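You operate a simulated robot arm through the tools that you are given. There is no shell and no other tool.

You run a simulated robot arm. Do the job below in one go: nothing can be reset, and whatever is moved stays where it is left.

## Task
Soak the yellow brick from the drip rack in the soak tray.
Fine: shut the drain first; water over the red line; tap shut before it runs over. Set down upright: what you pick out. Where these are worked on the way, their far stop is far enough and under half their travel is too little: tank tap.

The check looks at the end state, three seconds after you hand in, the way a careful person would. Anything else that was tipped, shoved, dropped, spilled or broken makes it a failure.

## Robot
A 7-joint arm with a two-finger parallel gripper, fixed in place. Base frame: the origin is at the foot of the arm, x ahead of it, y to its left, z up; the work surface is at about z = 862. Lengths are in mm, angles in rad, forces in N, time in s.
With the tool pointing down near the work surface it reaches from about 240 to 680 mm from the base axis. Its first joint turns from -1.152 to 1.152 rad. Payload 2.4 kg.
Tool frame: the origin (TCP) lies between the finger pads and is the grasp point; the fingertips stand 30 mm ahead of it; z points along the fingers, y is the line along which they close. The gripper opens to 94 mm. The fingers are 28 mm wide and 10 mm thick; the gripper's body (50 by 96 mm) begins 55 mm behind the TCP.
Orientation is that of the tool frame in the base frame, as a unit quaternion [x, y, z, w]. With the fingers straight down and closing along the base's y, the tool's x points along the base's -x, its y along +y and its z along -z.

## Interface
- The arm moves only by the tool send_rows. Its argument "steps" is a list that holds one entry, the list of rows, each a list of 7 numbers: the shift along the base's x, y, z in m, then the turn, a rotation vector about the base's x, y, z in degrees, then the gripper command, from -1 (fully open) to 1 (shut), values between in proportion. In form: [[[x, y, z, rx, ry, rz, jaw], ...]]. A call has 1 to 20 rows; each row shifts and turns the commanded pose from where the row before left it. Rows are played at 5 a second. More than 50 mm and 0.15 rad between two rows, or a gripper value outside its range, and nothing of the call is played. A pose out of reach is approached as far as the arm can. The call stops where the force on the tool passes 40 N (or 10 N more than at its start, if that is more) or the arm is blocked; 0.2 s more then pass. The fingers move at their own pace (about 153 mm/s each) and stop on an object; they squeeze with about 43 N. The grip force told is the motor's: it shows also when the fingers shut on nothing. Time passes only in rows, and 0.2 s behind the last, so rows that do not move let the fingers close. The reply holds the time, the measured pose of the TCP, the force on the tool along the base axes, the opening and the grip force, in the units named above and with some noise, with the torque about the TCP (base axes, N m) and any sound that the robot's microphone picked up.
- Cameras (640 x 400 px; columns grow to the right, rows downward): "scene" is fixed at [43.8, 486.8, 1432.5]; the picture's right is [-0.64, -0.77, 0.00], its down [-0.51, 0.42, -0.75] and it looks along [0.58, -0.48, -0.66] (base axes); focal length 214 px, centre (320, 200). "wrist" rides on the gripper at [76, 14, -103] in the tool frame; the picture's right is [-0.18, 0.98, 0.00], its down [-0.75, -0.14, -0.64] and it looks along [-0.63, -0.12, 0.77] (tool axes); focal length 243 px, centre (320, 200). There is no depth. A picture from a camera that has moved, and an enlarged one, comes with that camera's place and axes in the base frame and with its lens.
- camera(camera): a new picture of that camera. No time passes.
- zoom(camera, box): a new picture of the part [left, top, right, bottom] of that camera's present view, enlarged. No time passes.
- job_done(): hands the job in; it is judged then, once.

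Places have to be worked out from the pictures, the camera data and where the tool is seen. Open the gripper and draw the arm clear of the work before you hand the job in, unless the task says otherwise.

The tools are called after "Call:" as name(argument=value, ...) on one line, values as JSON. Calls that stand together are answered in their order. send_rows: Moves the arm, as the interface text tells. Its arguments: {"type":"object","properties":{"steps":{"type":"array"}},"required":["steps"]} The other tools are called the same way: camera (camera) takes a picture; zoom (camera, box) takes an enlarged picture of a part of a camera's view; job_done () hands the job in.

At the start:

```text
t: 0.0
ee_pos: [255.8, 255.5, 1315.4]
tool_rot: [0.0, 1.0, 0.0, 0.0]
ft_force: [0.1, -0.1, 1.0]
ft_torque: [0.0, 0.0, -0.05]
width: 93.8
grip_force: 0.1
```

scene: 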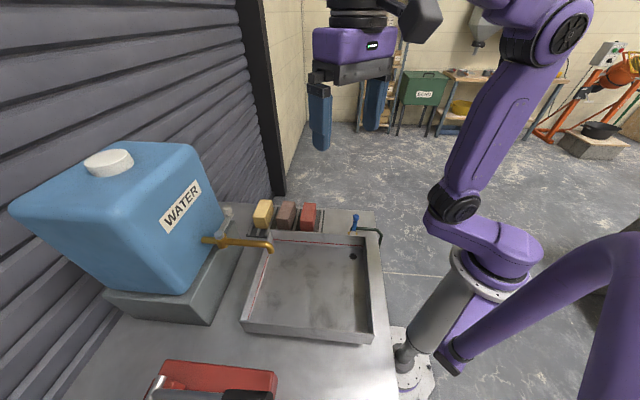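
wrist: 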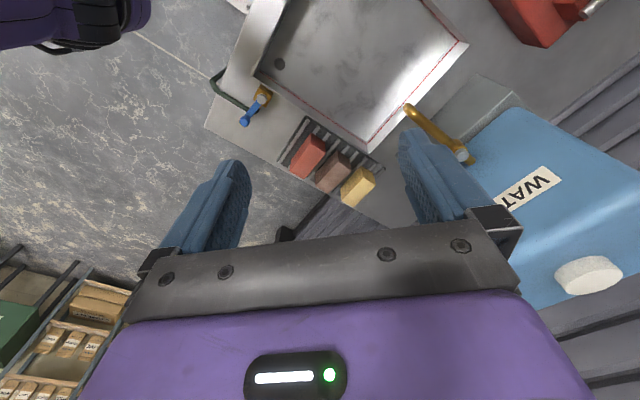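

The scene shows a water tank with a brass tap over a metal tray, a drip rack with yellow, brown and red bricks, and a blue-handled drain valve. I'll zoom in on the important parts first.

Call:
zoom(camera="scene", box=[200, 180, 400, 305])

Call:
zoom(camera="scene", box=[330, 200, 400, 244])

Call:
zoom(camera="scene", box=[190, 195, 290, 258])

Call:
zoom(camera="wrist", box=[200, 50, 300, 112])

Call:
zoom(camera="wrist", box=[380, 80, 520, 168])

Call:
zoom(camera="wrist", box=[260, 100, 400, 220])

```text
3.20 times, centred on (300, 242) of scene
camera zoom: at [43.8, 486.8, 1432.5], right [-0.64, -0.77, 0.0], down [-0.51, 0.42, -0.75], along [0.58, -0.48, -0.66], focal length 686 px, centre (384, 64)
```

zoom: 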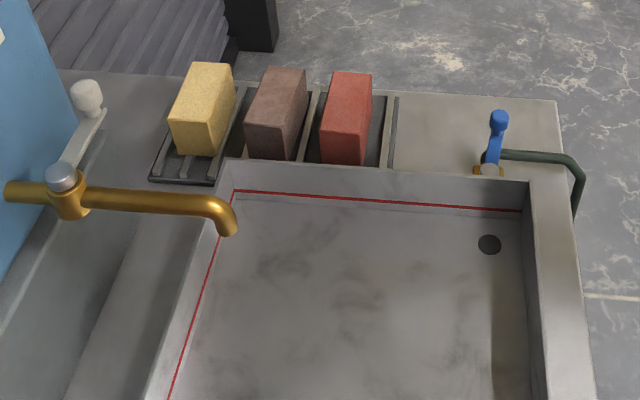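

```text
9.09 times, centred on (365, 222) of scene
camera zoom: at [43.8, 486.8, 1432.5], right [-0.64, -0.77, 0.0], down [-0.51, 0.42, -0.75], along [0.58, -0.48, -0.66], focal length 1950 px, centre (-89, 0)
```

zoom: 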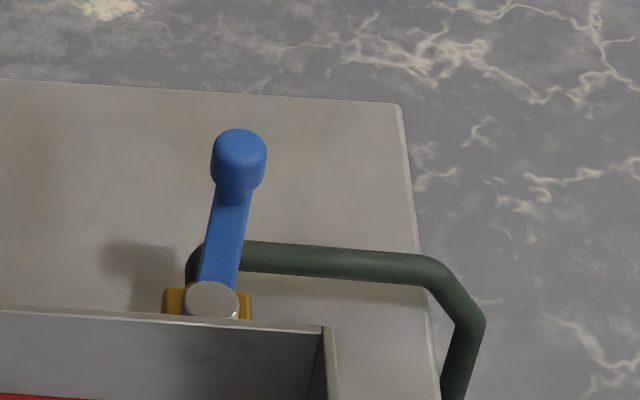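

```text
6.35 times, centred on (240, 226) of scene
camera zoom: at [43.8, 486.8, 1432.5], right [-0.64, -0.77, 0.0], down [-0.51, 0.42, -0.75], along [0.58, -0.48, -0.66], focal length 1362 px, centre (828, 32)
```

zoom: 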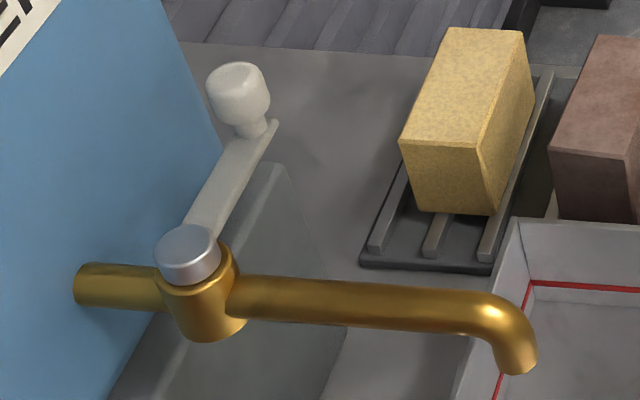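

```text
6.40 times, centred on (250, 81) of wrist
camera zoom: at [181.0, 269.3, 1417.1], right [0.18, 0.98, 0.0], down [0.75, -0.14, 0.64], along [0.63, -0.12, -0.77], focal length 1553 px, centre (768, 962)
```

zoom: 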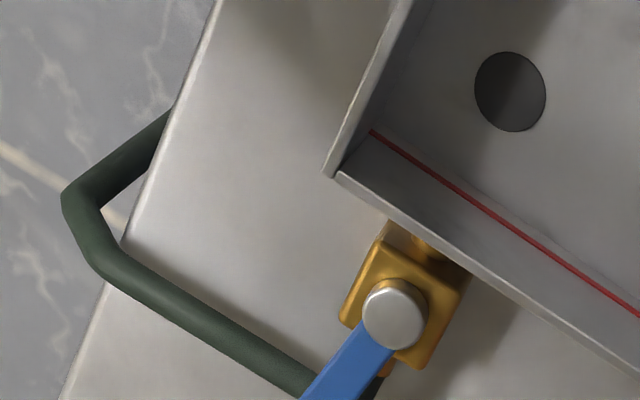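

```text
4.55 times, centred on (450, 124) of wrist
camera zoom: at [181.0, 269.3, 1417.1], right [0.18, 0.98, 0.0], down [0.75, -0.14, 0.64], along [0.63, -0.12, -0.77], focal length 1103 px, centre (-271, 546)
```

zoom: 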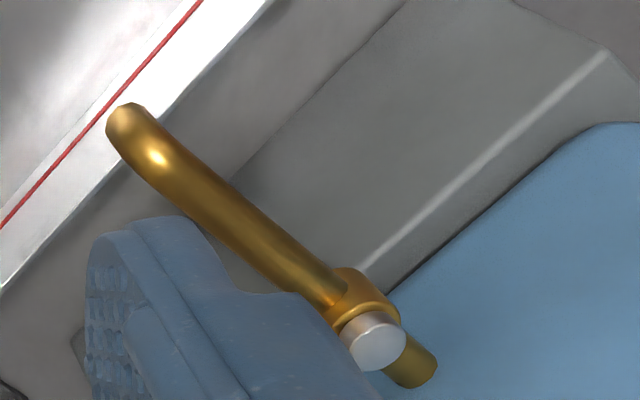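

```text
3.33 times, centred on (330, 160) of wrist
camera zoom: at [181.0, 269.3, 1417.1], right [0.18, 0.98, 0.0], down [0.75, -0.14, 0.64], along [0.63, -0.12, -0.77], focal length 809 px, centre (287, 333)
```

zoom: 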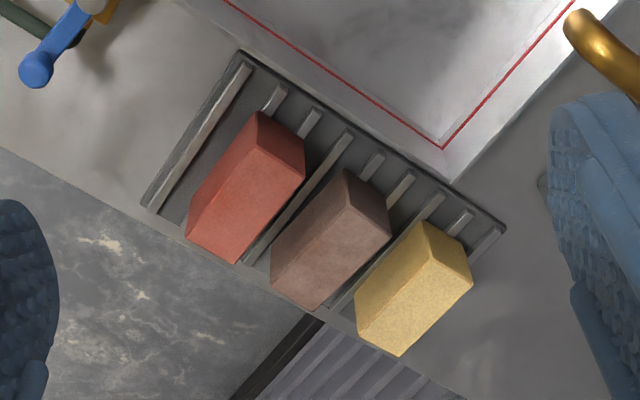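

Triangulating roughly: the drain valve pivot is near (316,124,908), the tray is turned about 45° and centred near (270,324), and the tap pivot is near (421,461,1062). I'll zoom further for detail before moving.

Call:
zoom(camera="wrist", box=[310, 130, 390, 215])

Call:
zoom(camera="wrist", box=[225, 70, 285, 135])

Call:
zoom(camera="scene", box=[245, 195, 325, 245])

Call:
zoom(camera="scene", box=[225, 225, 400, 355])

Call:
zoom(camera="scene", box=[190, 200, 250, 255])

Call:
zoom(camera="scene", box=[120, 340, 300, 400])

```text
4.71 times, centred on (350, 172) of wrist
camera zoom: at [181.0, 269.3, 1417.1], right [0.18, 0.98, 0.0], down [0.75, -0.14, 0.64], along [0.63, -0.12, -0.77], focal length 1142 px, centre (179, 329)
```

zoom: 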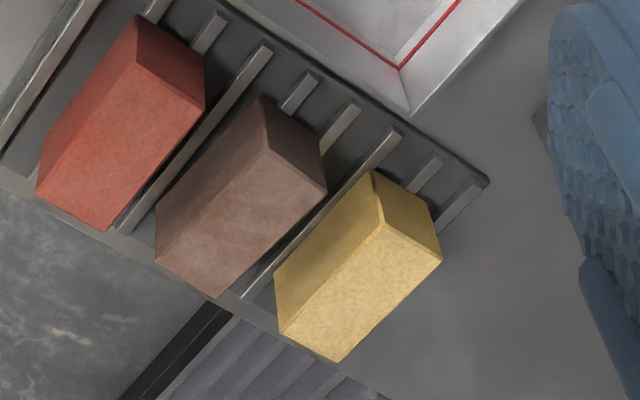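

```text
6.15 times, centred on (255, 102) of wrist
camera zoom: at [181.0, 269.3, 1417.1], right [0.18, 0.98, 0.0], down [0.75, -0.14, 0.64], along [0.63, -0.12, -0.77], focal length 1493 px, centre (720, 800)
```

zoom: 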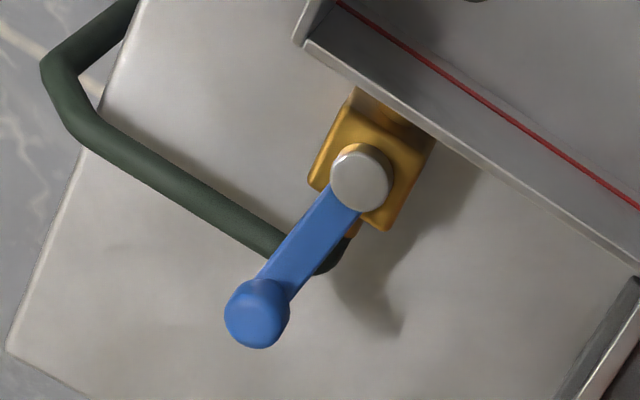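

```text
8.00 times, centred on (285, 220) of scene
camera zoom: at [43.8, 486.8, 1432.5], right [-0.64, -0.77, 0.0], down [-0.51, 0.42, -0.75], along [0.58, -0.48, -0.66], focal length 1716 px, centre (600, 40)
```

zoom: 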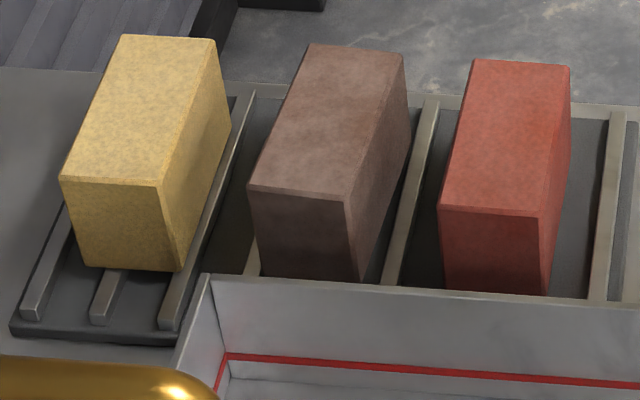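

```text
3.08 times, centred on (312, 290) of scene
camera zoom: at [43.8, 486.8, 1432.5], right [-0.64, -0.77, 0.0], down [-0.51, 0.42, -0.75], along [0.58, -0.48, -0.66], focal length 660 px, centre (343, -77)
```

zoom: 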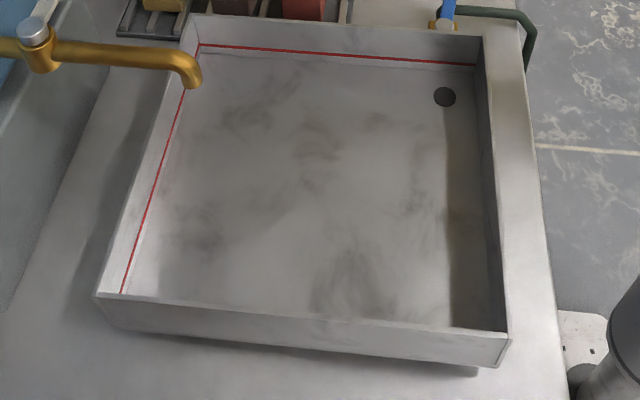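

```text
7.27 times, centred on (220, 228) of scene
camera zoom: at [43.8, 486.8, 1432.5], right [-0.64, -0.77, 0.0], down [-0.51, 0.42, -0.75], along [0.58, -0.48, -0.66], focal length 1560 px, centre (1047, 0)
```

zoom: 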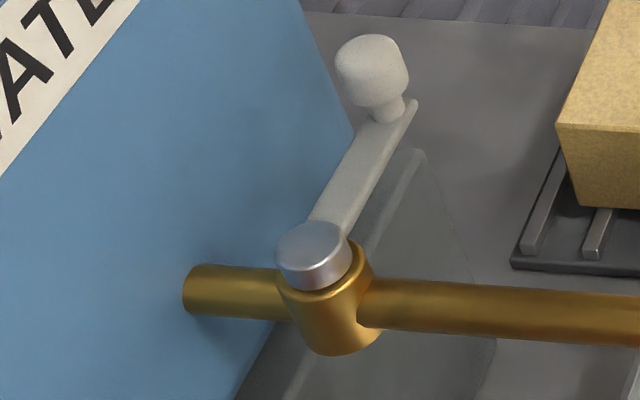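

```text
3.56 times, centred on (210, 370) of scene
camera zoom: at [43.8, 486.8, 1432.5], right [-0.64, -0.77, 0.0], down [-0.51, 0.42, -0.75], along [0.58, -0.48, -0.66], focal length 763 px, centre (711, -404)
```

zoom: 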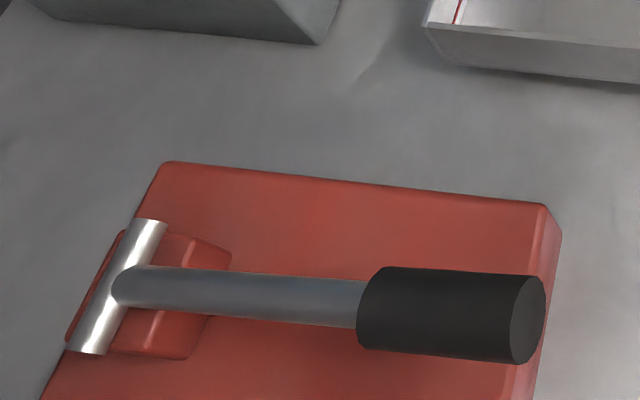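

The drain lever runs from its pivot at about (316,124) towards (345,83), in line with its outlet, so it looks open. I'll lower the arm above it, well clear, for a close look.

Call:
send_rows(steps=[[[0.0073, -0.0225, -0.036, 0, 0, 0, -1], [0.0073, -0.0225, -0.036, 0, 0, 0, -1], [0.0073, -0.0225, -0.036, 0, 0, 0, -1], [0.0073, -0.0225, -0.036, 0, 0, 0, -1], [0.0073, -0.0225, -0.036, 0, 0, 0, -1], [0.0073, -0.0225, -0.036, 0, 0, 0, -1]]])

Call:
camera(camera="wrist")

Call:
camera(camera="scene")

```text
t: 1.4
ee_pos: [300.7, 117.5, 1100.8]
tool_rot: [0.0, 1.0, 0.0, 0.0]
ft_force: [-0.9, 0.2, -0.1]
ft_torque: [0.04, 0.02, -0.02]
width: 93.9
grip_force: 0.1
```

```text
taken
camera wrist: at [224.8, 132.1, 1201.9], right [0.18, 0.98, 0.0], down [0.75, -0.14, 0.64], along [0.63, -0.12, -0.77], focal length 243 px, centre (320, 200)
```

wrist: 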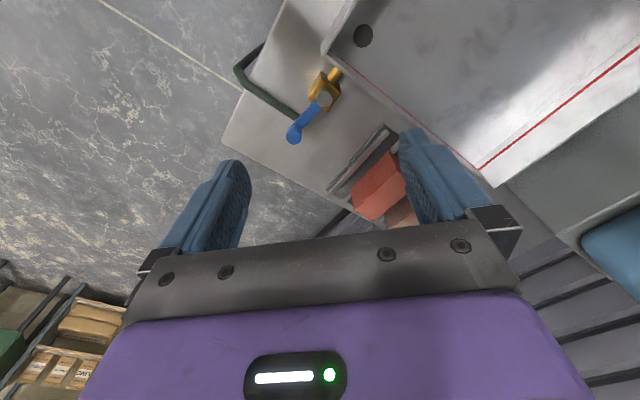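

```text
taken
```

scene: 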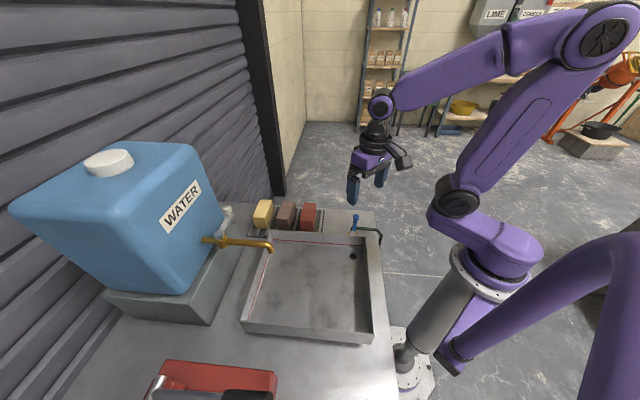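

Call:
zoom(camera="wrist", box=[220, 40, 400, 160])

Call:
zoom(camera="wrist", box=[280, 60, 350, 150])

```text
3.33 times, centred on (310, 100) of wrist
camera zoom: at [224.8, 132.1, 1201.9], right [0.18, 0.98, 0.0], down [0.75, -0.14, 0.64], along [0.63, -0.12, -0.77], focal length 809 px, centre (353, 533)
```

zoom: 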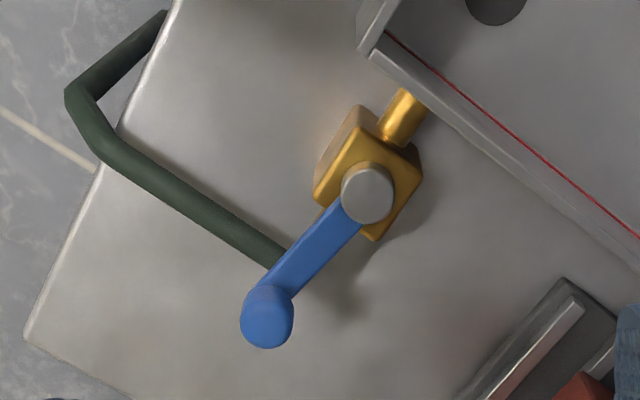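

```text
4.44 times, centred on (315, 105) of wrist
camera zoom: at [224.8, 132.1, 1201.9], right [0.18, 0.98, 0.0], down [0.75, -0.14, 0.64], along [0.63, -0.12, -0.77], focal length 1078 px, centre (342, 622)
```

zoom: 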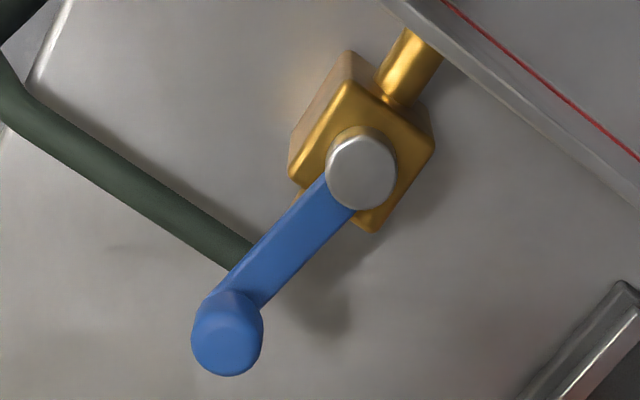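

The valve body lines up with the tray wall, and the lever sits near -54° with its knob around (349,77,923). I'll turn the tool -90° about z so the fingers close along x for caging the knob, and get a second viewpoint.

Call:
send_rows(steps=[[[0, 0, 0, 0, 0, -8.2, -1], [0, 0, 0, 0, 0, -8.2, -1], [0, 0, 0, 0, 0, -8.2, -1], [0, 0, 0, 0, 0, -8.2, -1], [0, 0, 0, 0, 0, -8.2, -1], [0, 0, 0, 0, 0, -8.2, -1], [0, 0, 0, 0, 0, -8.2, -1], [0, 0, 0, 0, 0, -8.2, -1], [0, 0, 0, 0, 0, -8.2, -1], [0, 0, 0, 0, 0, -8.2, -1], [0, 0, 0, 0, 0, -8.0, -1]]])

Call:
camera(camera="wrist")

```text
t: 3.8
ee_pos: [300.7, 120.9, 1099.3]
tool_rot: [0.708, 0.706, 0.001, 0.001]
ft_force: [-0.4, 0.3, 0.4]
ft_torque: [-0.02, -0.02, -0.01]
width: 93.9
grip_force: 0.1
```

```text
taken
camera wrist: at [315.7, 196.2, 1201.5], right [0.98, -0.19, 0.0], down [-0.14, -0.75, 0.64], along [-0.12, -0.63, -0.77], focal length 243 px, centre (320, 200)
```

wrist: 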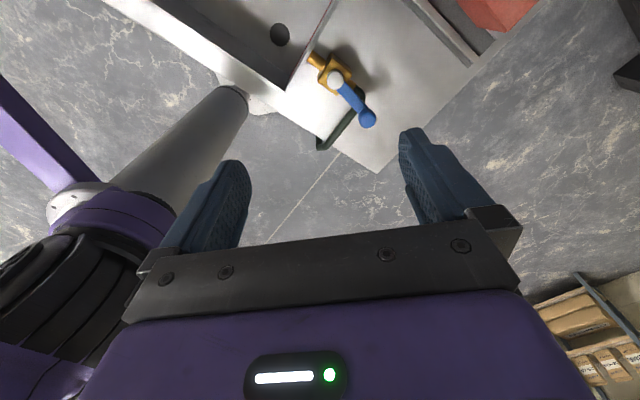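

Call:
zoom(camera="wrist", box=[270, 30, 430, 160])

Call:
zoom(camera="scene", box=[330, 200, 400, 260])

```text
3.08 times, centred on (350, 95) of wrist
camera zoom: at [315.7, 196.2, 1201.5], right [0.98, -0.19, 0.0], down [-0.14, -0.75, 0.64], along [-0.12, -0.63, -0.77], focal length 746 px, centre (228, 523)
```

zoom: 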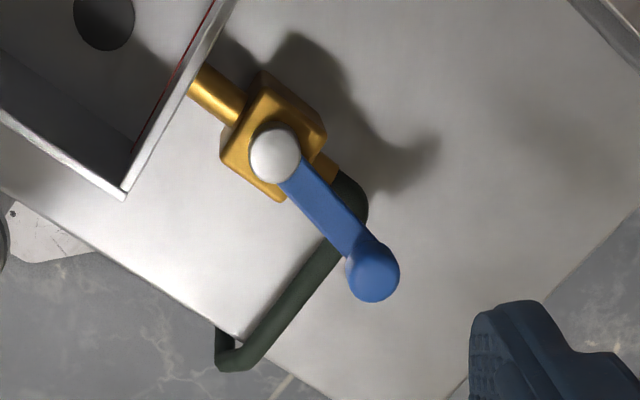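

```text
6.67 times, centred on (365, 230) of scene
camera zoom: at [43.8, 486.8, 1432.5], right [-0.64, -0.77, 0.0], down [-0.51, 0.42, -0.75], along [0.58, -0.48, -0.66], focal length 1430 px, centre (20, 0)
```

zoom: 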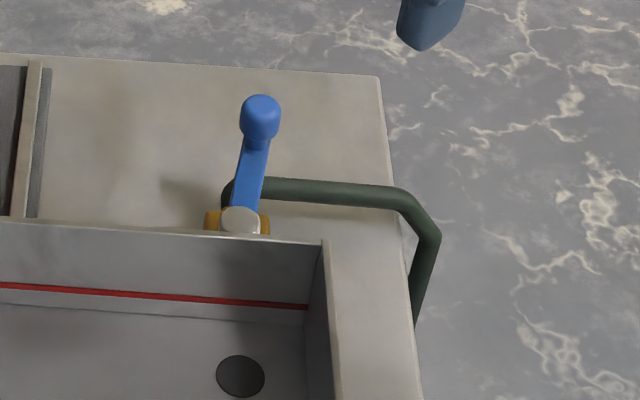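

Triangulation puts the valve pivot at (318.7,119.5) and the knob at (349,76.5), about z 920, with the tray rim at about 942. I'll move above the knob with the jaw partly closed to about 30 mm.

Call:
send_rows(steps=[[[0.0161, -0.0148, -0.033, 0, 0, 0, 0.0], [0.0161, -0.0148, -0.033, 0, 0, 0, 0.35], [0.0161, -0.0148, -0.033, 0, 0, 0, 0.35], [0, 0, 0, 0, 0, 0, 0.35]]])

Call:
camera(camera="wrist")

Call:
zoom(camera="scene", box=[320, 180, 420, 260])

```text
t: 4.8
ee_pos: [348.8, 77.0, 999.7]
tool_rot: [0.707, 0.708, 0.0, 0.0]
ft_force: [-0.8, 0.1, -0.1]
ft_torque: [0.0, 0.06, 0.0]
width: 30.6
grip_force: 0.1
```

```text
taken
camera wrist: at [364.2, 152.4, 1101.7], right [0.98, -0.18, 0.0], down [-0.14, -0.75, 0.64], along [-0.12, -0.63, -0.77], focal length 243 px, centre (320, 200)
```

wrist: 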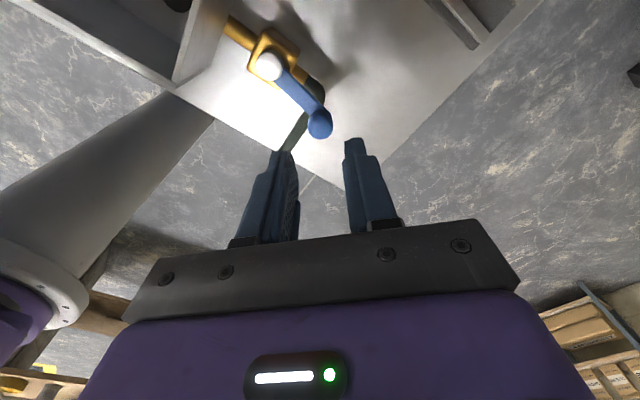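

```text
5.00 times, centred on (370, 220) of scene
camera zoom: at [43.8, 486.8, 1432.5], right [-0.64, -0.77, 0.0], down [-0.51, 0.42, -0.75], along [0.58, -0.48, -0.66], focal length 1072 px, centre (70, 100)
```

zoom: 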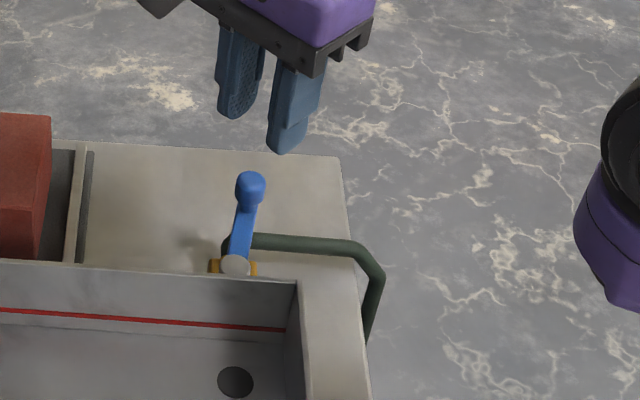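

The knob projects to about (350,78), which is centred between the fingers. I'll lower straight down so the fingertips sit around the knob, above the lever.

Call:
send_rows(steps=[[[0.0003, 0.001, -0.022, 0, 0, 0, 0.35], [0, 0, -0.022, 0, 0, 0, 0.35], [0, 0, -0.018, 0, 0, 0, 0.35], [0, 0, 0, 0, 0, 0, 0.35]]])

Call:
camera(camera="wrist")

Call:
zoom(camera="scene", box=[330, 190, 400, 246])

```text
t: 5.8
ee_pos: [347.6, 76.1, 937.7]
tool_rot: [0.707, 0.707, 0.0, 0.0]
ft_force: [-1.1, 0.5, -0.7]
ft_torque: [-0.02, -0.03, 0.02]
width: 30.5
grip_force: 0.0
```

```text
taken
camera wrist: at [363.5, 151.8, 1040.4], right [0.98, -0.18, 0.0], down [-0.14, -0.75, 0.64], along [-0.12, -0.63, -0.77], focal length 243 px, centre (320, 200)
```

wrist: 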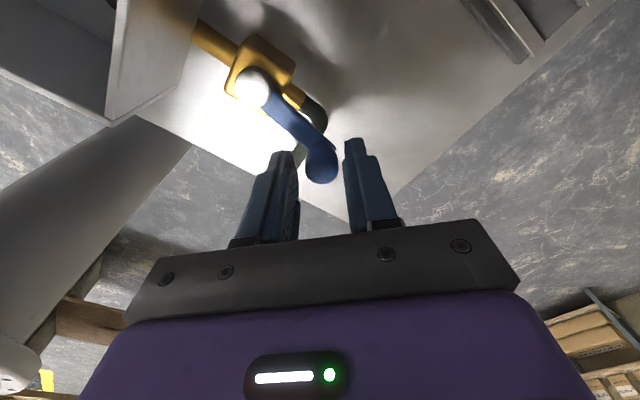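

```text
7.14 times, centred on (365, 218) of scene
camera zoom: at [43.8, 486.8, 1432.5], right [-0.64, -0.77, 0.0], down [-0.51, 0.42, -0.75], along [0.58, -0.48, -0.66], focal length 1532 px, centre (-1, 71)
```

zoom: 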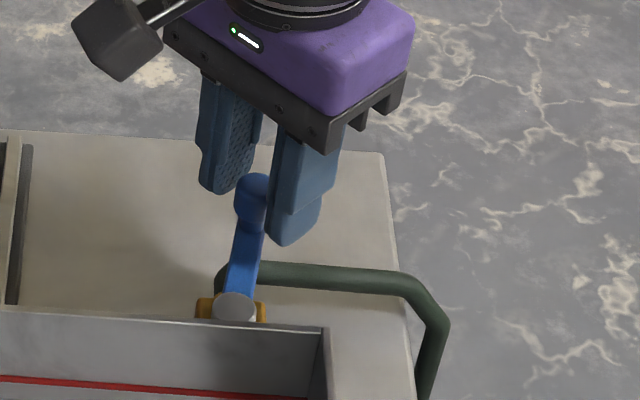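

The knob is caged between the fingertips. I'll try a short clockwise swing (towards -x) and watch the force to see whether the lever moves.

Call:
send_rows(steps=[[[-0.0036, -0.0022, 0, 0, 0, 0, 0.35], [-0.0036, -0.0021, 0, 0, 0, 0, 0.35], [-0.0038, -0.0016, 0, 0, 0, 0, 0.35], [-0.0039, -0.0014, 0, 0, 0, 0, 0.35]]])

Call:
camera(camera="wrist")

```text
t: 6.8
ee_pos: [332.7, 71.0, 938.1]
tool_rot: [0.707, 0.707, -0.001, -0.001]
ft_force: [-0.4, -0.7, 0.9]
ft_torque: [-0.03, -0.04, 0.02]
width: 30.6
grip_force: 0.2
```

```text
taken
camera wrist: at [348.4, 145.8, 1040.3], right [0.98, -0.18, 0.0], down [-0.14, -0.75, 0.64], along [-0.12, -0.63, -0.77], focal length 243 px, centre (320, 200)
```

wrist: 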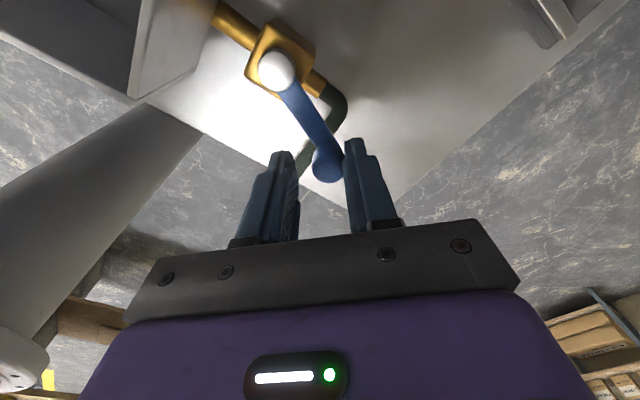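

The lever follows freely with about 1 N, clockwise. I'll keep following the arc around the pivot and check again near three-quarters of the way.

Call:
send_rows(steps=[[[-0.0081, -0.0018, 0, 0, 0, 0, 0.35], [-0.0082, -0.0005, 0, 0, 0, 0, 0.35], [-0.0082, 0.0008, 0, 0, 0, 0, 0.35], [-0.008, 0.0021, 0, 0, 0, 0, 0.35], [-0.0076, 0.0033, 0, 0, 0, 0, 0.35]]])

Call:
camera(camera="wrist")

Call:
zoom(camera="scene", box=[330, 190, 400, 246])

```text
t: 8.0
ee_pos: [292.7, 73.5, 937.5]
tool_rot: [0.707, 0.708, 0.0, 0.001]
ft_force: [-0.2, 0.1, -0.8]
ft_torque: [0.0, 0.01, 0.0]
width: 30.7
grip_force: 0.2
```

```text
taken
camera wrist: at [308.2, 149.3, 1039.9], right [0.98, -0.18, 0.0], down [-0.14, -0.75, 0.64], along [-0.12, -0.63, -0.77], focal length 243 px, centre (320, 200)
```

wrist: 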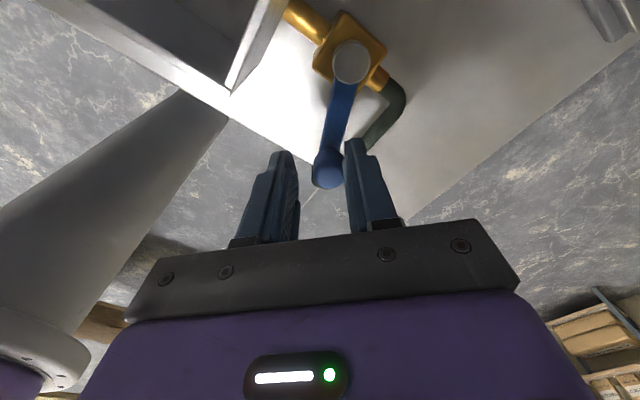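

```text
7.14 times, centred on (365, 218) of scene
camera zoom: at [43.8, 486.8, 1432.5], right [-0.64, -0.77, 0.0], down [-0.51, 0.42, -0.75], along [0.58, -0.48, -0.66], focal length 1532 px, centre (-1, 71)
```

zoom: 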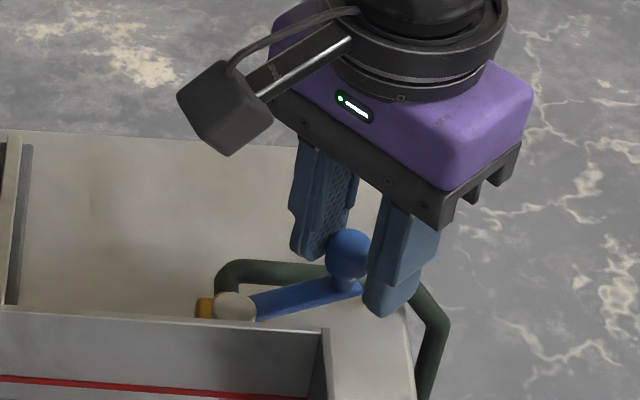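

The lever continues to move and is nearing crosswise to the outlet pipe. I'll continue in smaller steps until it meets its stop.

Call:
send_rows(steps=[[[-0.0036, 0.0021, 0, 0, 0, 0, 0.35], [-0.0034, 0.0023, 0, 0, 0, 0, 0.35], [-0.0031, 0.0026, 0, 0, 0, 0, 0.35], [-0.003, 0.0029, 0, 0, 0, 0, 0.35], [-0.0028, 0.003, 0, 0, 0, 0, 0.35], [0, 0, 0, 0, 0, 0, 0.35]]])

Call:
camera(camera="wrist")

Call:
zoom(camera="scene", box=[330, 190, 400, 246])

```text
t: 9.4
ee_pos: [276.7, 86.8, 938.2]
tool_rot: [0.707, 0.707, 0.0, 0.0]
ft_force: [-0.4, 0.4, 1.0]
ft_torque: [0.0, -0.01, -0.02]
width: 31.0
grip_force: 0.1
```

```text
taken
camera wrist: at [292.6, 162.7, 1040.6], right [0.98, -0.18, 0.0], down [-0.14, -0.75, 0.64], along [-0.12, -0.63, -0.77], focal length 243 px, centre (320, 200)
```

wrist: 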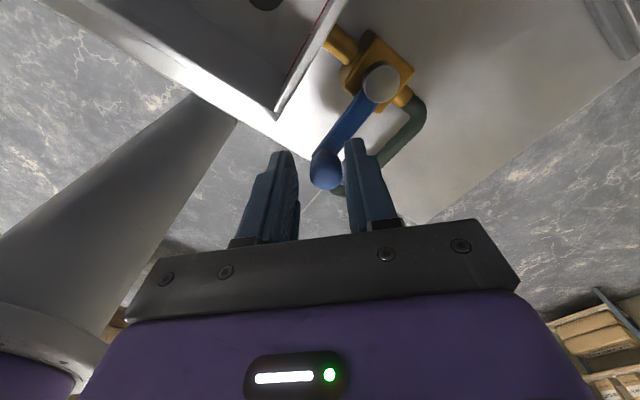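

```text
7.14 times, centred on (365, 218) of scene
camera zoom: at [43.8, 486.8, 1432.5], right [-0.64, -0.77, 0.0], down [-0.51, 0.42, -0.75], along [0.58, -0.48, -0.66], focal length 1532 px, centre (-1, 71)
```

zoom: 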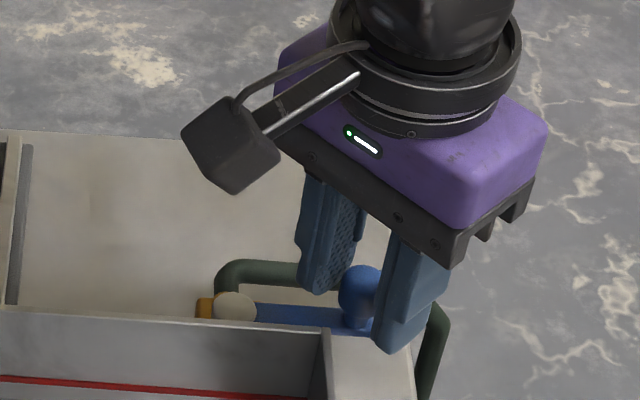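

No stop felt yet; the knob sits around -138° about the pivot. I'll continue a bit further with small steps, watching the force.

Call:
send_rows(steps=[[[-0.0024, 0.003, 0, 0, 0, 0, 0.35], [-0.0022, 0.0032, 0, 0, 0, 0, 0.35], [-0.002, 0.0033, 0, 0, 0, 0, 0.35], [0, 0, 0, 0, 0, 0, 0.35]]])

Call:
camera(camera="wrist")

Call:
zoom(camera="scene", box=[330, 190, 400, 246])

```text
t: 10.4
ee_pos: [271.8, 95.6, 938.6]
tool_rot: [0.707, 0.707, 0.001, 0.0]
ft_force: [9.2, -3.5, 2.9]
ft_torque: [-0.1, -0.31, 0.04]
width: 35.6
grip_force: 4.9
```

```text
taken
camera wrist: at [286.8, 171.9, 1040.3], right [0.98, -0.18, 0.0], down [-0.14, -0.75, 0.64], along [-0.11, -0.63, -0.77], focal length 243 px, centre (320, 200)
```

wrist: 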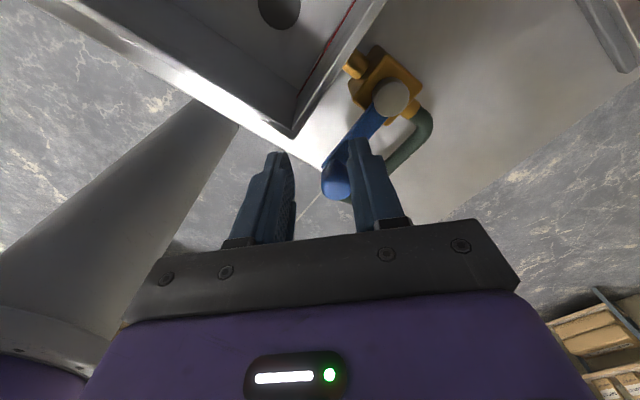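

```text
7.14 times, centred on (365, 218) of scene
camera zoom: at [44.0, 486.7, 1432.5], right [-0.64, -0.77, 0.0], down [-0.51, 0.42, -0.75], along [0.58, -0.48, -0.66], focal length 1532 px, centre (-1, 71)
```

zoom: 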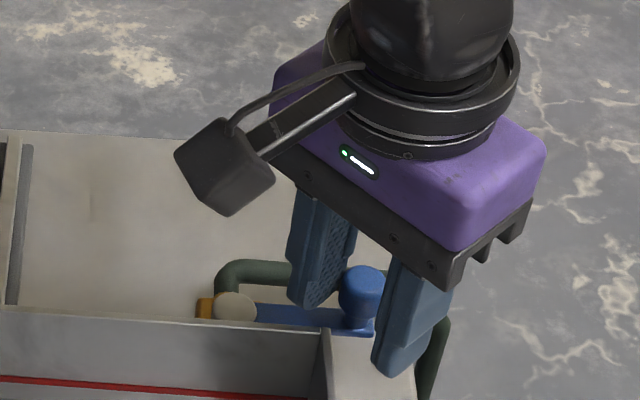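

The fingers now spring against a firm stop (9 N, jaw pushed open), so the drain lever is fully crosswise. I'll ease off slightly, open the jaw a little and lift straight up to check.

Call:
send_rows(steps=[[[0.003, -0.004, 0, 0, 0, 0, 0.3], [0.003, -0.003, 0, 0, 0, 0, 0.2], [0, 0, 0.02, 0, 0, 0, 0.2], [0, 0, 0.04, 0, 0, 0, 0.2], [0, 0, 0.045, 0, 0, 0, 0.2], [0, 0, 0.045, 0, 0, 0, 0]]])

Call:
camera(camera="wrist")

Call:
zoom(camera="scene", box=[330, 190, 400, 246])

```text
t: 11.8
ee_pos: [277.9, 91.6, 1091.3]
tool_rot: [0.707, 0.708, 0.0, 0.001]
ft_force: [-0.9, 0.1, -0.2]
ft_torque: [-0.02, 0.02, -0.04]
width: 46.8
grip_force: 0.1
```

```text
taken
camera wrist: at [292.9, 167.1, 1193.0], right [0.98, -0.18, 0.0], down [-0.14, -0.75, 0.64], along [-0.12, -0.63, -0.77], focal length 243 px, centre (320, 200)
```

wrist: 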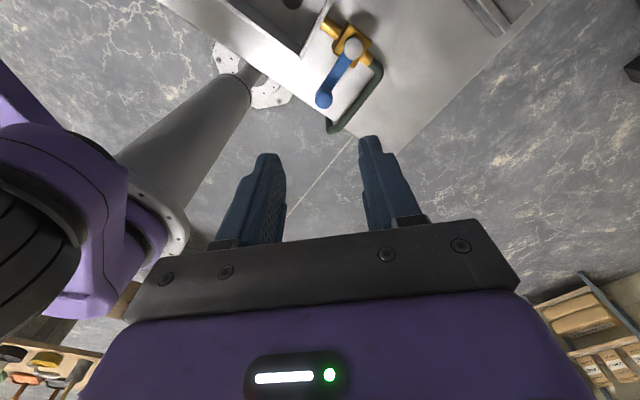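

```text
7.14 times, centred on (365, 218) of scene
camera zoom: at [43.8, 486.8, 1432.5], right [-0.64, -0.77, 0.0], down [-0.51, 0.42, -0.75], along [0.58, -0.48, -0.66], focal length 1532 px, centre (-1, 71)
```

zoom: 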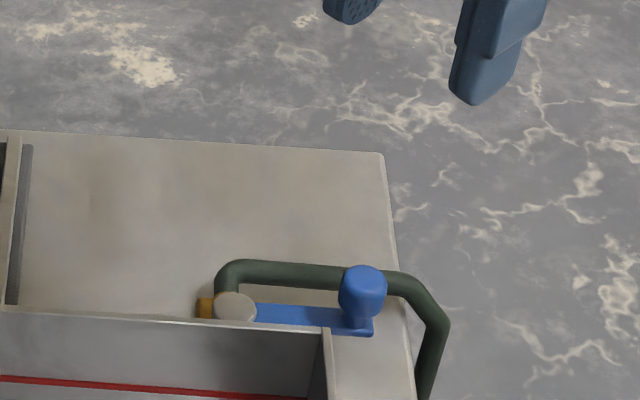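

The drain lever is now crosswise and stayed there. The yellow brick triangulates to a centre near (580,295), about 43 mm wide along 45° and 90 mm long, with its top near z 927. I'll turn the tool 45° and move above it to look closely.

Call:
send_rows(steps=[[[0.035, 0.026, 0, 0, 0, 5.65, 0], [0.035, 0.026, 0, 0, 0, 5.65, -0.3], [0.035, 0.026, 0, 0, 0, 5.65, -0.3], [0.035, 0.026, 0, 0, 0, 5.65, -0.3], [0.035, 0.026, 0, 0, 0, 5.65, -0.3], [0.035, 0.026, 0, 0, 0, 5.65, -0.3], [0.035, 0.026, 0, 0, 0, 5.65, -0.3], [0.035, 0.026, 0, 0, 0, 5.45, -0.3], [0, 0, 0, 0, 0, 0, -0.3]]])

Call:
camera(camera="wrist")

Call:
camera(camera="scene")

```text
t: 13.8
ee_pos: [556.9, 298.0, 1086.6]
tool_rot: [0.382, 0.924, -0.001, -0.001]
ft_force: [0.3, 1.0, 0.3]
ft_torque: [0.03, -0.01, -0.02]
width: 61.3
grip_force: 0.0
```

```text
taken
camera wrist: at [514.8, 360.6, 1188.9], right [0.82, 0.57, 0.0], down [0.44, -0.63, 0.64], along [0.36, -0.53, -0.77], focal length 243 px, centre (320, 200)
```

wrist: 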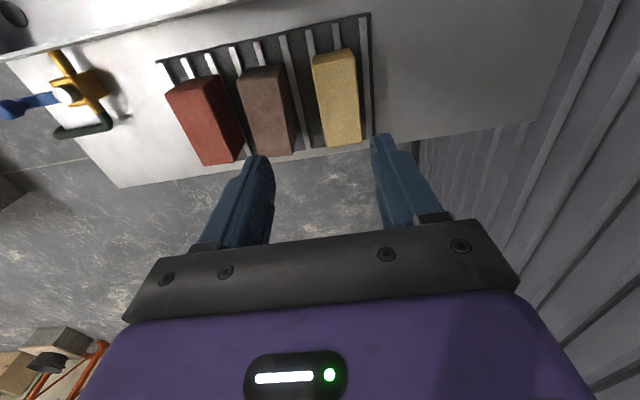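

```text
taken
```

scene: 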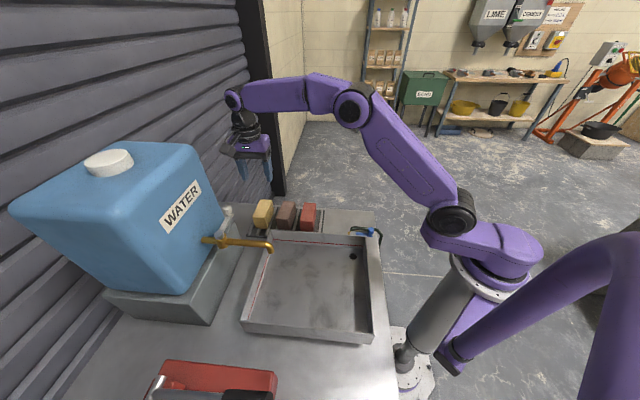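

Call:
zoom(camera="wrist", box=[220, 10, 400, 170])

Call:
zoom(camera="wrist", box=[295, 30, 385, 160])

```text
2.50 times, centred on (310, 90) of wrist
camera zoom: at [514.8, 360.6, 1188.9], right [0.82, 0.57, 0.0], down [0.44, -0.63, 0.64], along [0.36, -0.53, -0.77], focal length 606 px, centre (345, 475)
```

zoom: 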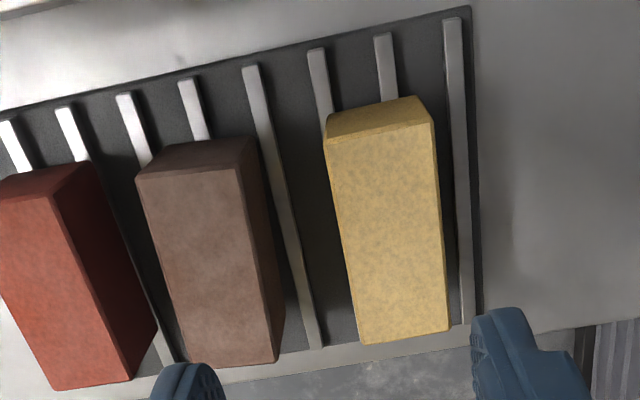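

```text
3.08 times, centred on (340, 95) of wrist
camera zoom: at [514.8, 360.6, 1188.9], right [0.82, 0.57, 0.0], down [0.44, -0.63, 0.64], along [0.36, -0.53, -0.77], focal length 746 px, centre (258, 523)
```

zoom: 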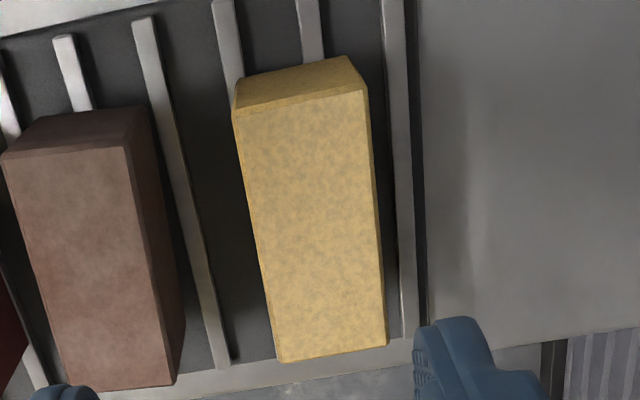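

The close view gives the brick's centre as (582,297), about 42 x 87 mm, turned exactly 45°, with a gap of about 34 mm to the brown brick. I'll move over it and go down to just above its top to check the alignment.

Call:
send_rows(steps=[[[0.0251, -0.0007, -0.03, 0, 0, 0, -0.3], [0, 0, -0.04, 0, 0, 0, -0.3], [0, 0, -0.038, 0, 0, 0, -0.3], [0, 0, 0, 0, 0, 0, -0.3]]])

Call:
camera(camera="wrist")

Call:
zoom(camera="scene", box=[220, 150, 340, 250])

```text
t: 14.8
ee_pos: [582.3, 295.9, 978.8]
tool_rot: [0.382, 0.924, 0.001, 0.0]
ft_force: [-0.3, 0.1, -0.4]
ft_torque: [0.0, 0.0, 0.0]
width: 60.9
grip_force: 0.0
```

```text
taken
camera wrist: at [539.7, 360.2, 1080.7], right [0.82, 0.57, 0.0], down [0.43, -0.63, 0.64], along [0.36, -0.53, -0.77], focal length 243 px, centre (320, 200)
```

wrist: 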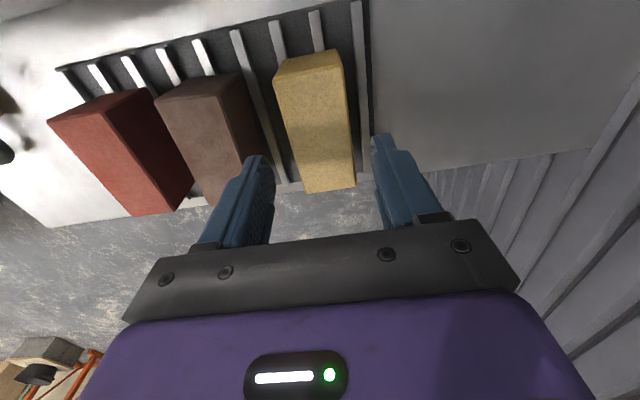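

```text
4.00 times, centred on (280, 200) of scene
camera zoom: at [43.8, 486.8, 1432.5], right [-0.64, -0.77, 0.0], down [-0.51, 0.42, -0.75], along [0.58, -0.48, -0.66], focal length 858 px, centre (480, 200)
```

zoom: 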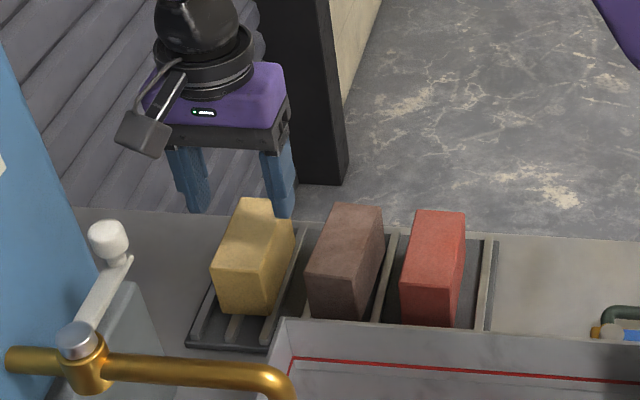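

Call:
zoom(camera="wrist", box=[230, 30, 400, 200])

```text
2.35 times, centred on (315, 115) of wrist
camera zoom: at [539.7, 360.2, 1080.7], right [0.82, 0.57, 0.0], down [0.43, -0.63, 0.64], along [0.36, -0.53, -0.77], focal length 571 px, centre (332, 400)
```

zoom: 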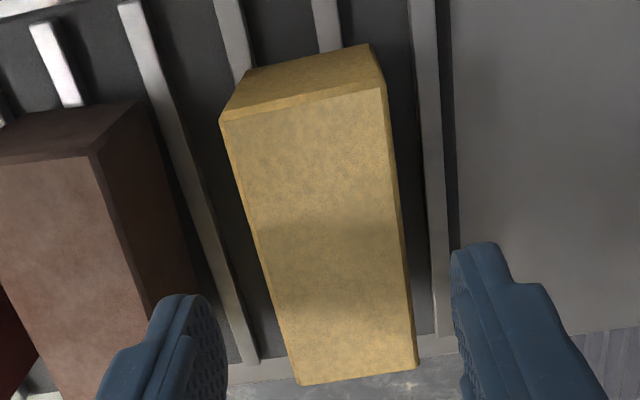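

The brick's centre is within about 1 mm of the tool axis and both fingers clear its sides. I'll descend to about z 912, so the tips stay above the rack slats, and close on it.

Call:
send_rows(steps=[[[0.0005, 0.001, -0.025, 0, 0, 0, -0.3], [0, 0, -0.025, 0, 0, 0, -0.3], [0, 0, -0.0165, 0, 0, 0, -0.3], [0, 0, 0, 0, 0, 0, -0.3]]])

Call:
camera(camera="wrist")

Call:
zoom(camera="scene", box=[220, 150, 340, 250])

```text
t: 15.8
ee_pos: [582.8, 297.8, 913.7]
tool_rot: [0.382, 0.924, 0.0, -0.001]
ft_force: [-0.6, -0.1, 0.6]
ft_torque: [-0.01, -0.01, 0.0]
width: 61.0
grip_force: 0.1
```

```text
taken
camera wrist: at [539.8, 361.5, 1014.9], right [0.82, 0.57, 0.0], down [0.43, -0.63, 0.64], along [0.36, -0.53, -0.77], focal length 243 px, centre (320, 200)
```

wrist: 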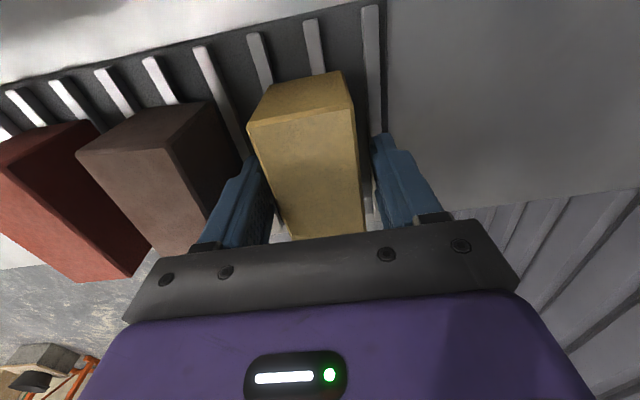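

```text
4.00 times, centred on (280, 200) of scene
camera zoom: at [43.8, 486.8, 1432.5], right [-0.64, -0.77, 0.0], down [-0.51, 0.42, -0.75], along [0.58, -0.48, -0.66], focal length 858 px, centre (480, 200)
```

zoom: 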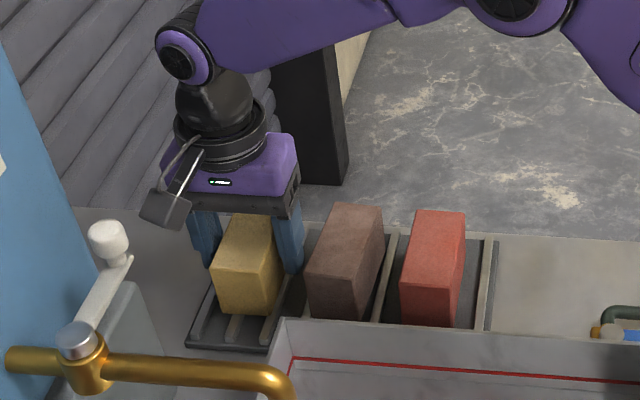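

The fingers straddle the brick with its neighbours clear. I'll close the jaw gradually and then firmly.

Call:
send_rows(steps=[[[0, 0, 0, 0, 0, 0, 0.0], [0, 0, 0, 0, 0, 0, 0.1], [0, 0, 0, 0, 0, 0, 0.2], [0, 0, 0, 0, 0, 0, 1], [0, 0, 0, 0, 0, 0, 1]]])

```text
t: 17.0
ee_pos: [582.2, 298.4, 912.5]
tool_rot: [0.383, 0.924, 0.0, 0.0]
ft_force: [0.2, -0.7, 0.2]
ft_torque: [-0.05, 0.03, 0.01]
width: 48.3
grip_force: 43.3
```

The jaw holds the brick at 48 mm with 43 N. I'll lift it slowly and check that it comes up cleanly.

Call:
send_rows(steps=[[[0, 0, 0.005, 0, 0, 0, 1], [0, 0, 0.015, 0, 0, 0, 1], [0, 0, 0.025, 0, 0, 0, 1], [0, 0, 0.035, 0, 0, 0, 1], [0, 0, 0.035, 0, 0, 0, 1]]])

Call:
camera(camera="wrist")

Call:
camera(camera="scene")

```text
t: 18.2
ee_pos: [582.7, 297.0, 1028.4]
tool_rot: [0.383, 0.924, -0.001, 0.0]
ft_force: [0.4, 0.0, -3.4]
ft_torque: [0.02, 0.02, 0.02]
width: 48.2
grip_force: 42.9
```

```text
taken
camera wrist: at [539.1, 361.2, 1130.3], right [0.82, 0.57, 0.0], down [0.43, -0.63, 0.64], along [0.36, -0.53, -0.77], focal length 243 px, centre (320, 200)
```

wrist: 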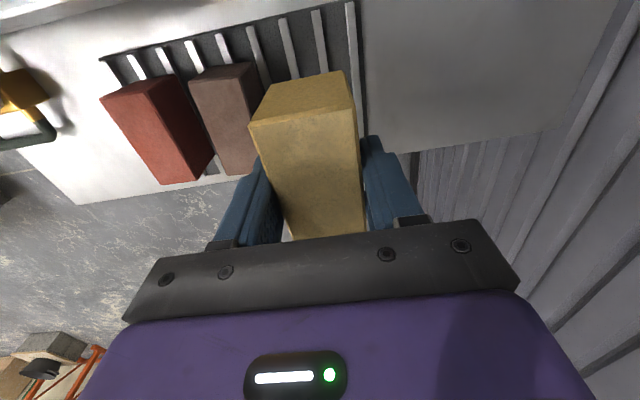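

```text
taken
```

scene: 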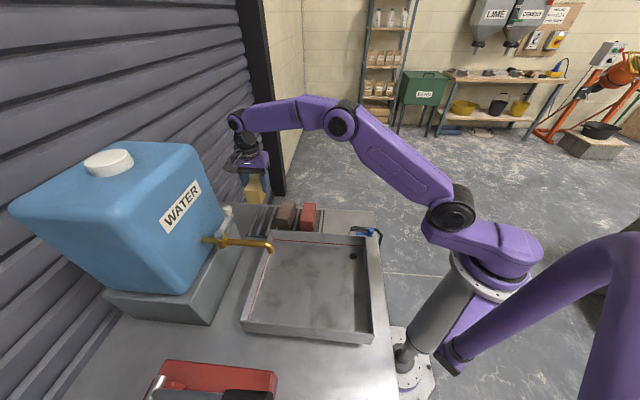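

The brick is lifted cleanly (about 3.4 N of weight). I'll carry it around the rack side of the tap to above the open middle of the tray, at about (247,290).

Call:
send_rows(steps=[[[-0.0325, -0.0134, 0, 0, 0, 0, 1], [-0.0325, -0.0134, 0, 0, 0, 0, 1], [-0.0325, -0.0134, 0, 0, 0, 0, 1], [-0.0325, -0.0134, 0, 0, 0, 0, 1], [-0.0325, -0.0134, 0, 0, 0, 0, 1], [-0.0345, 0.012, 0, 0, 0, 0, 1], [-0.0345, 0.012, 0, 0, 0, 0, 1], [-0.0345, 0.012, 0, 0, 0, 0, 1], [-0.0345, 0.012, 0, 0, 0, 0, 1], [-0.0345, 0.012, 0, 0, 0, 0, 1], [0, 0, 0, 0, 0, 0, 1]]])

Call:
camera(camera="wrist")

Call:
camera(camera="scene")

```text
t: 20.6
ee_pos: [247.7, 293.3, 1028.7]
tool_rot: [0.382, 0.924, 0.0, 0.0]
ft_force: [-0.2, -0.2, -4.2]
ft_torque: [0.04, 0.0, -0.03]
width: 48.1
grip_force: 43.3
```

```text
taken
camera wrist: at [204.3, 356.2, 1130.7], right [0.82, 0.57, 0.0], down [0.43, -0.63, 0.64], along [0.36, -0.53, -0.77], focal length 243 px, centre (320, 200)
```

wrist: 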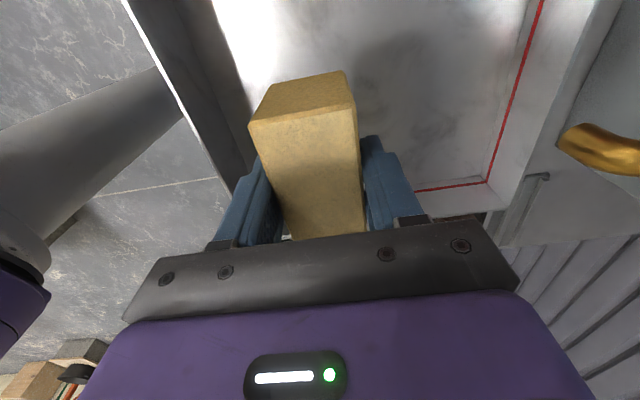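

```text
taken
```

scene: 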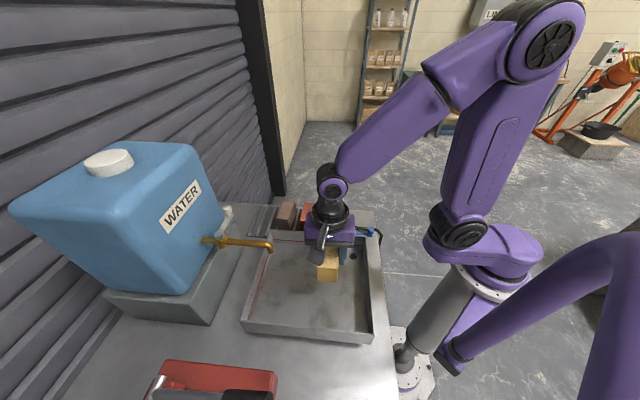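

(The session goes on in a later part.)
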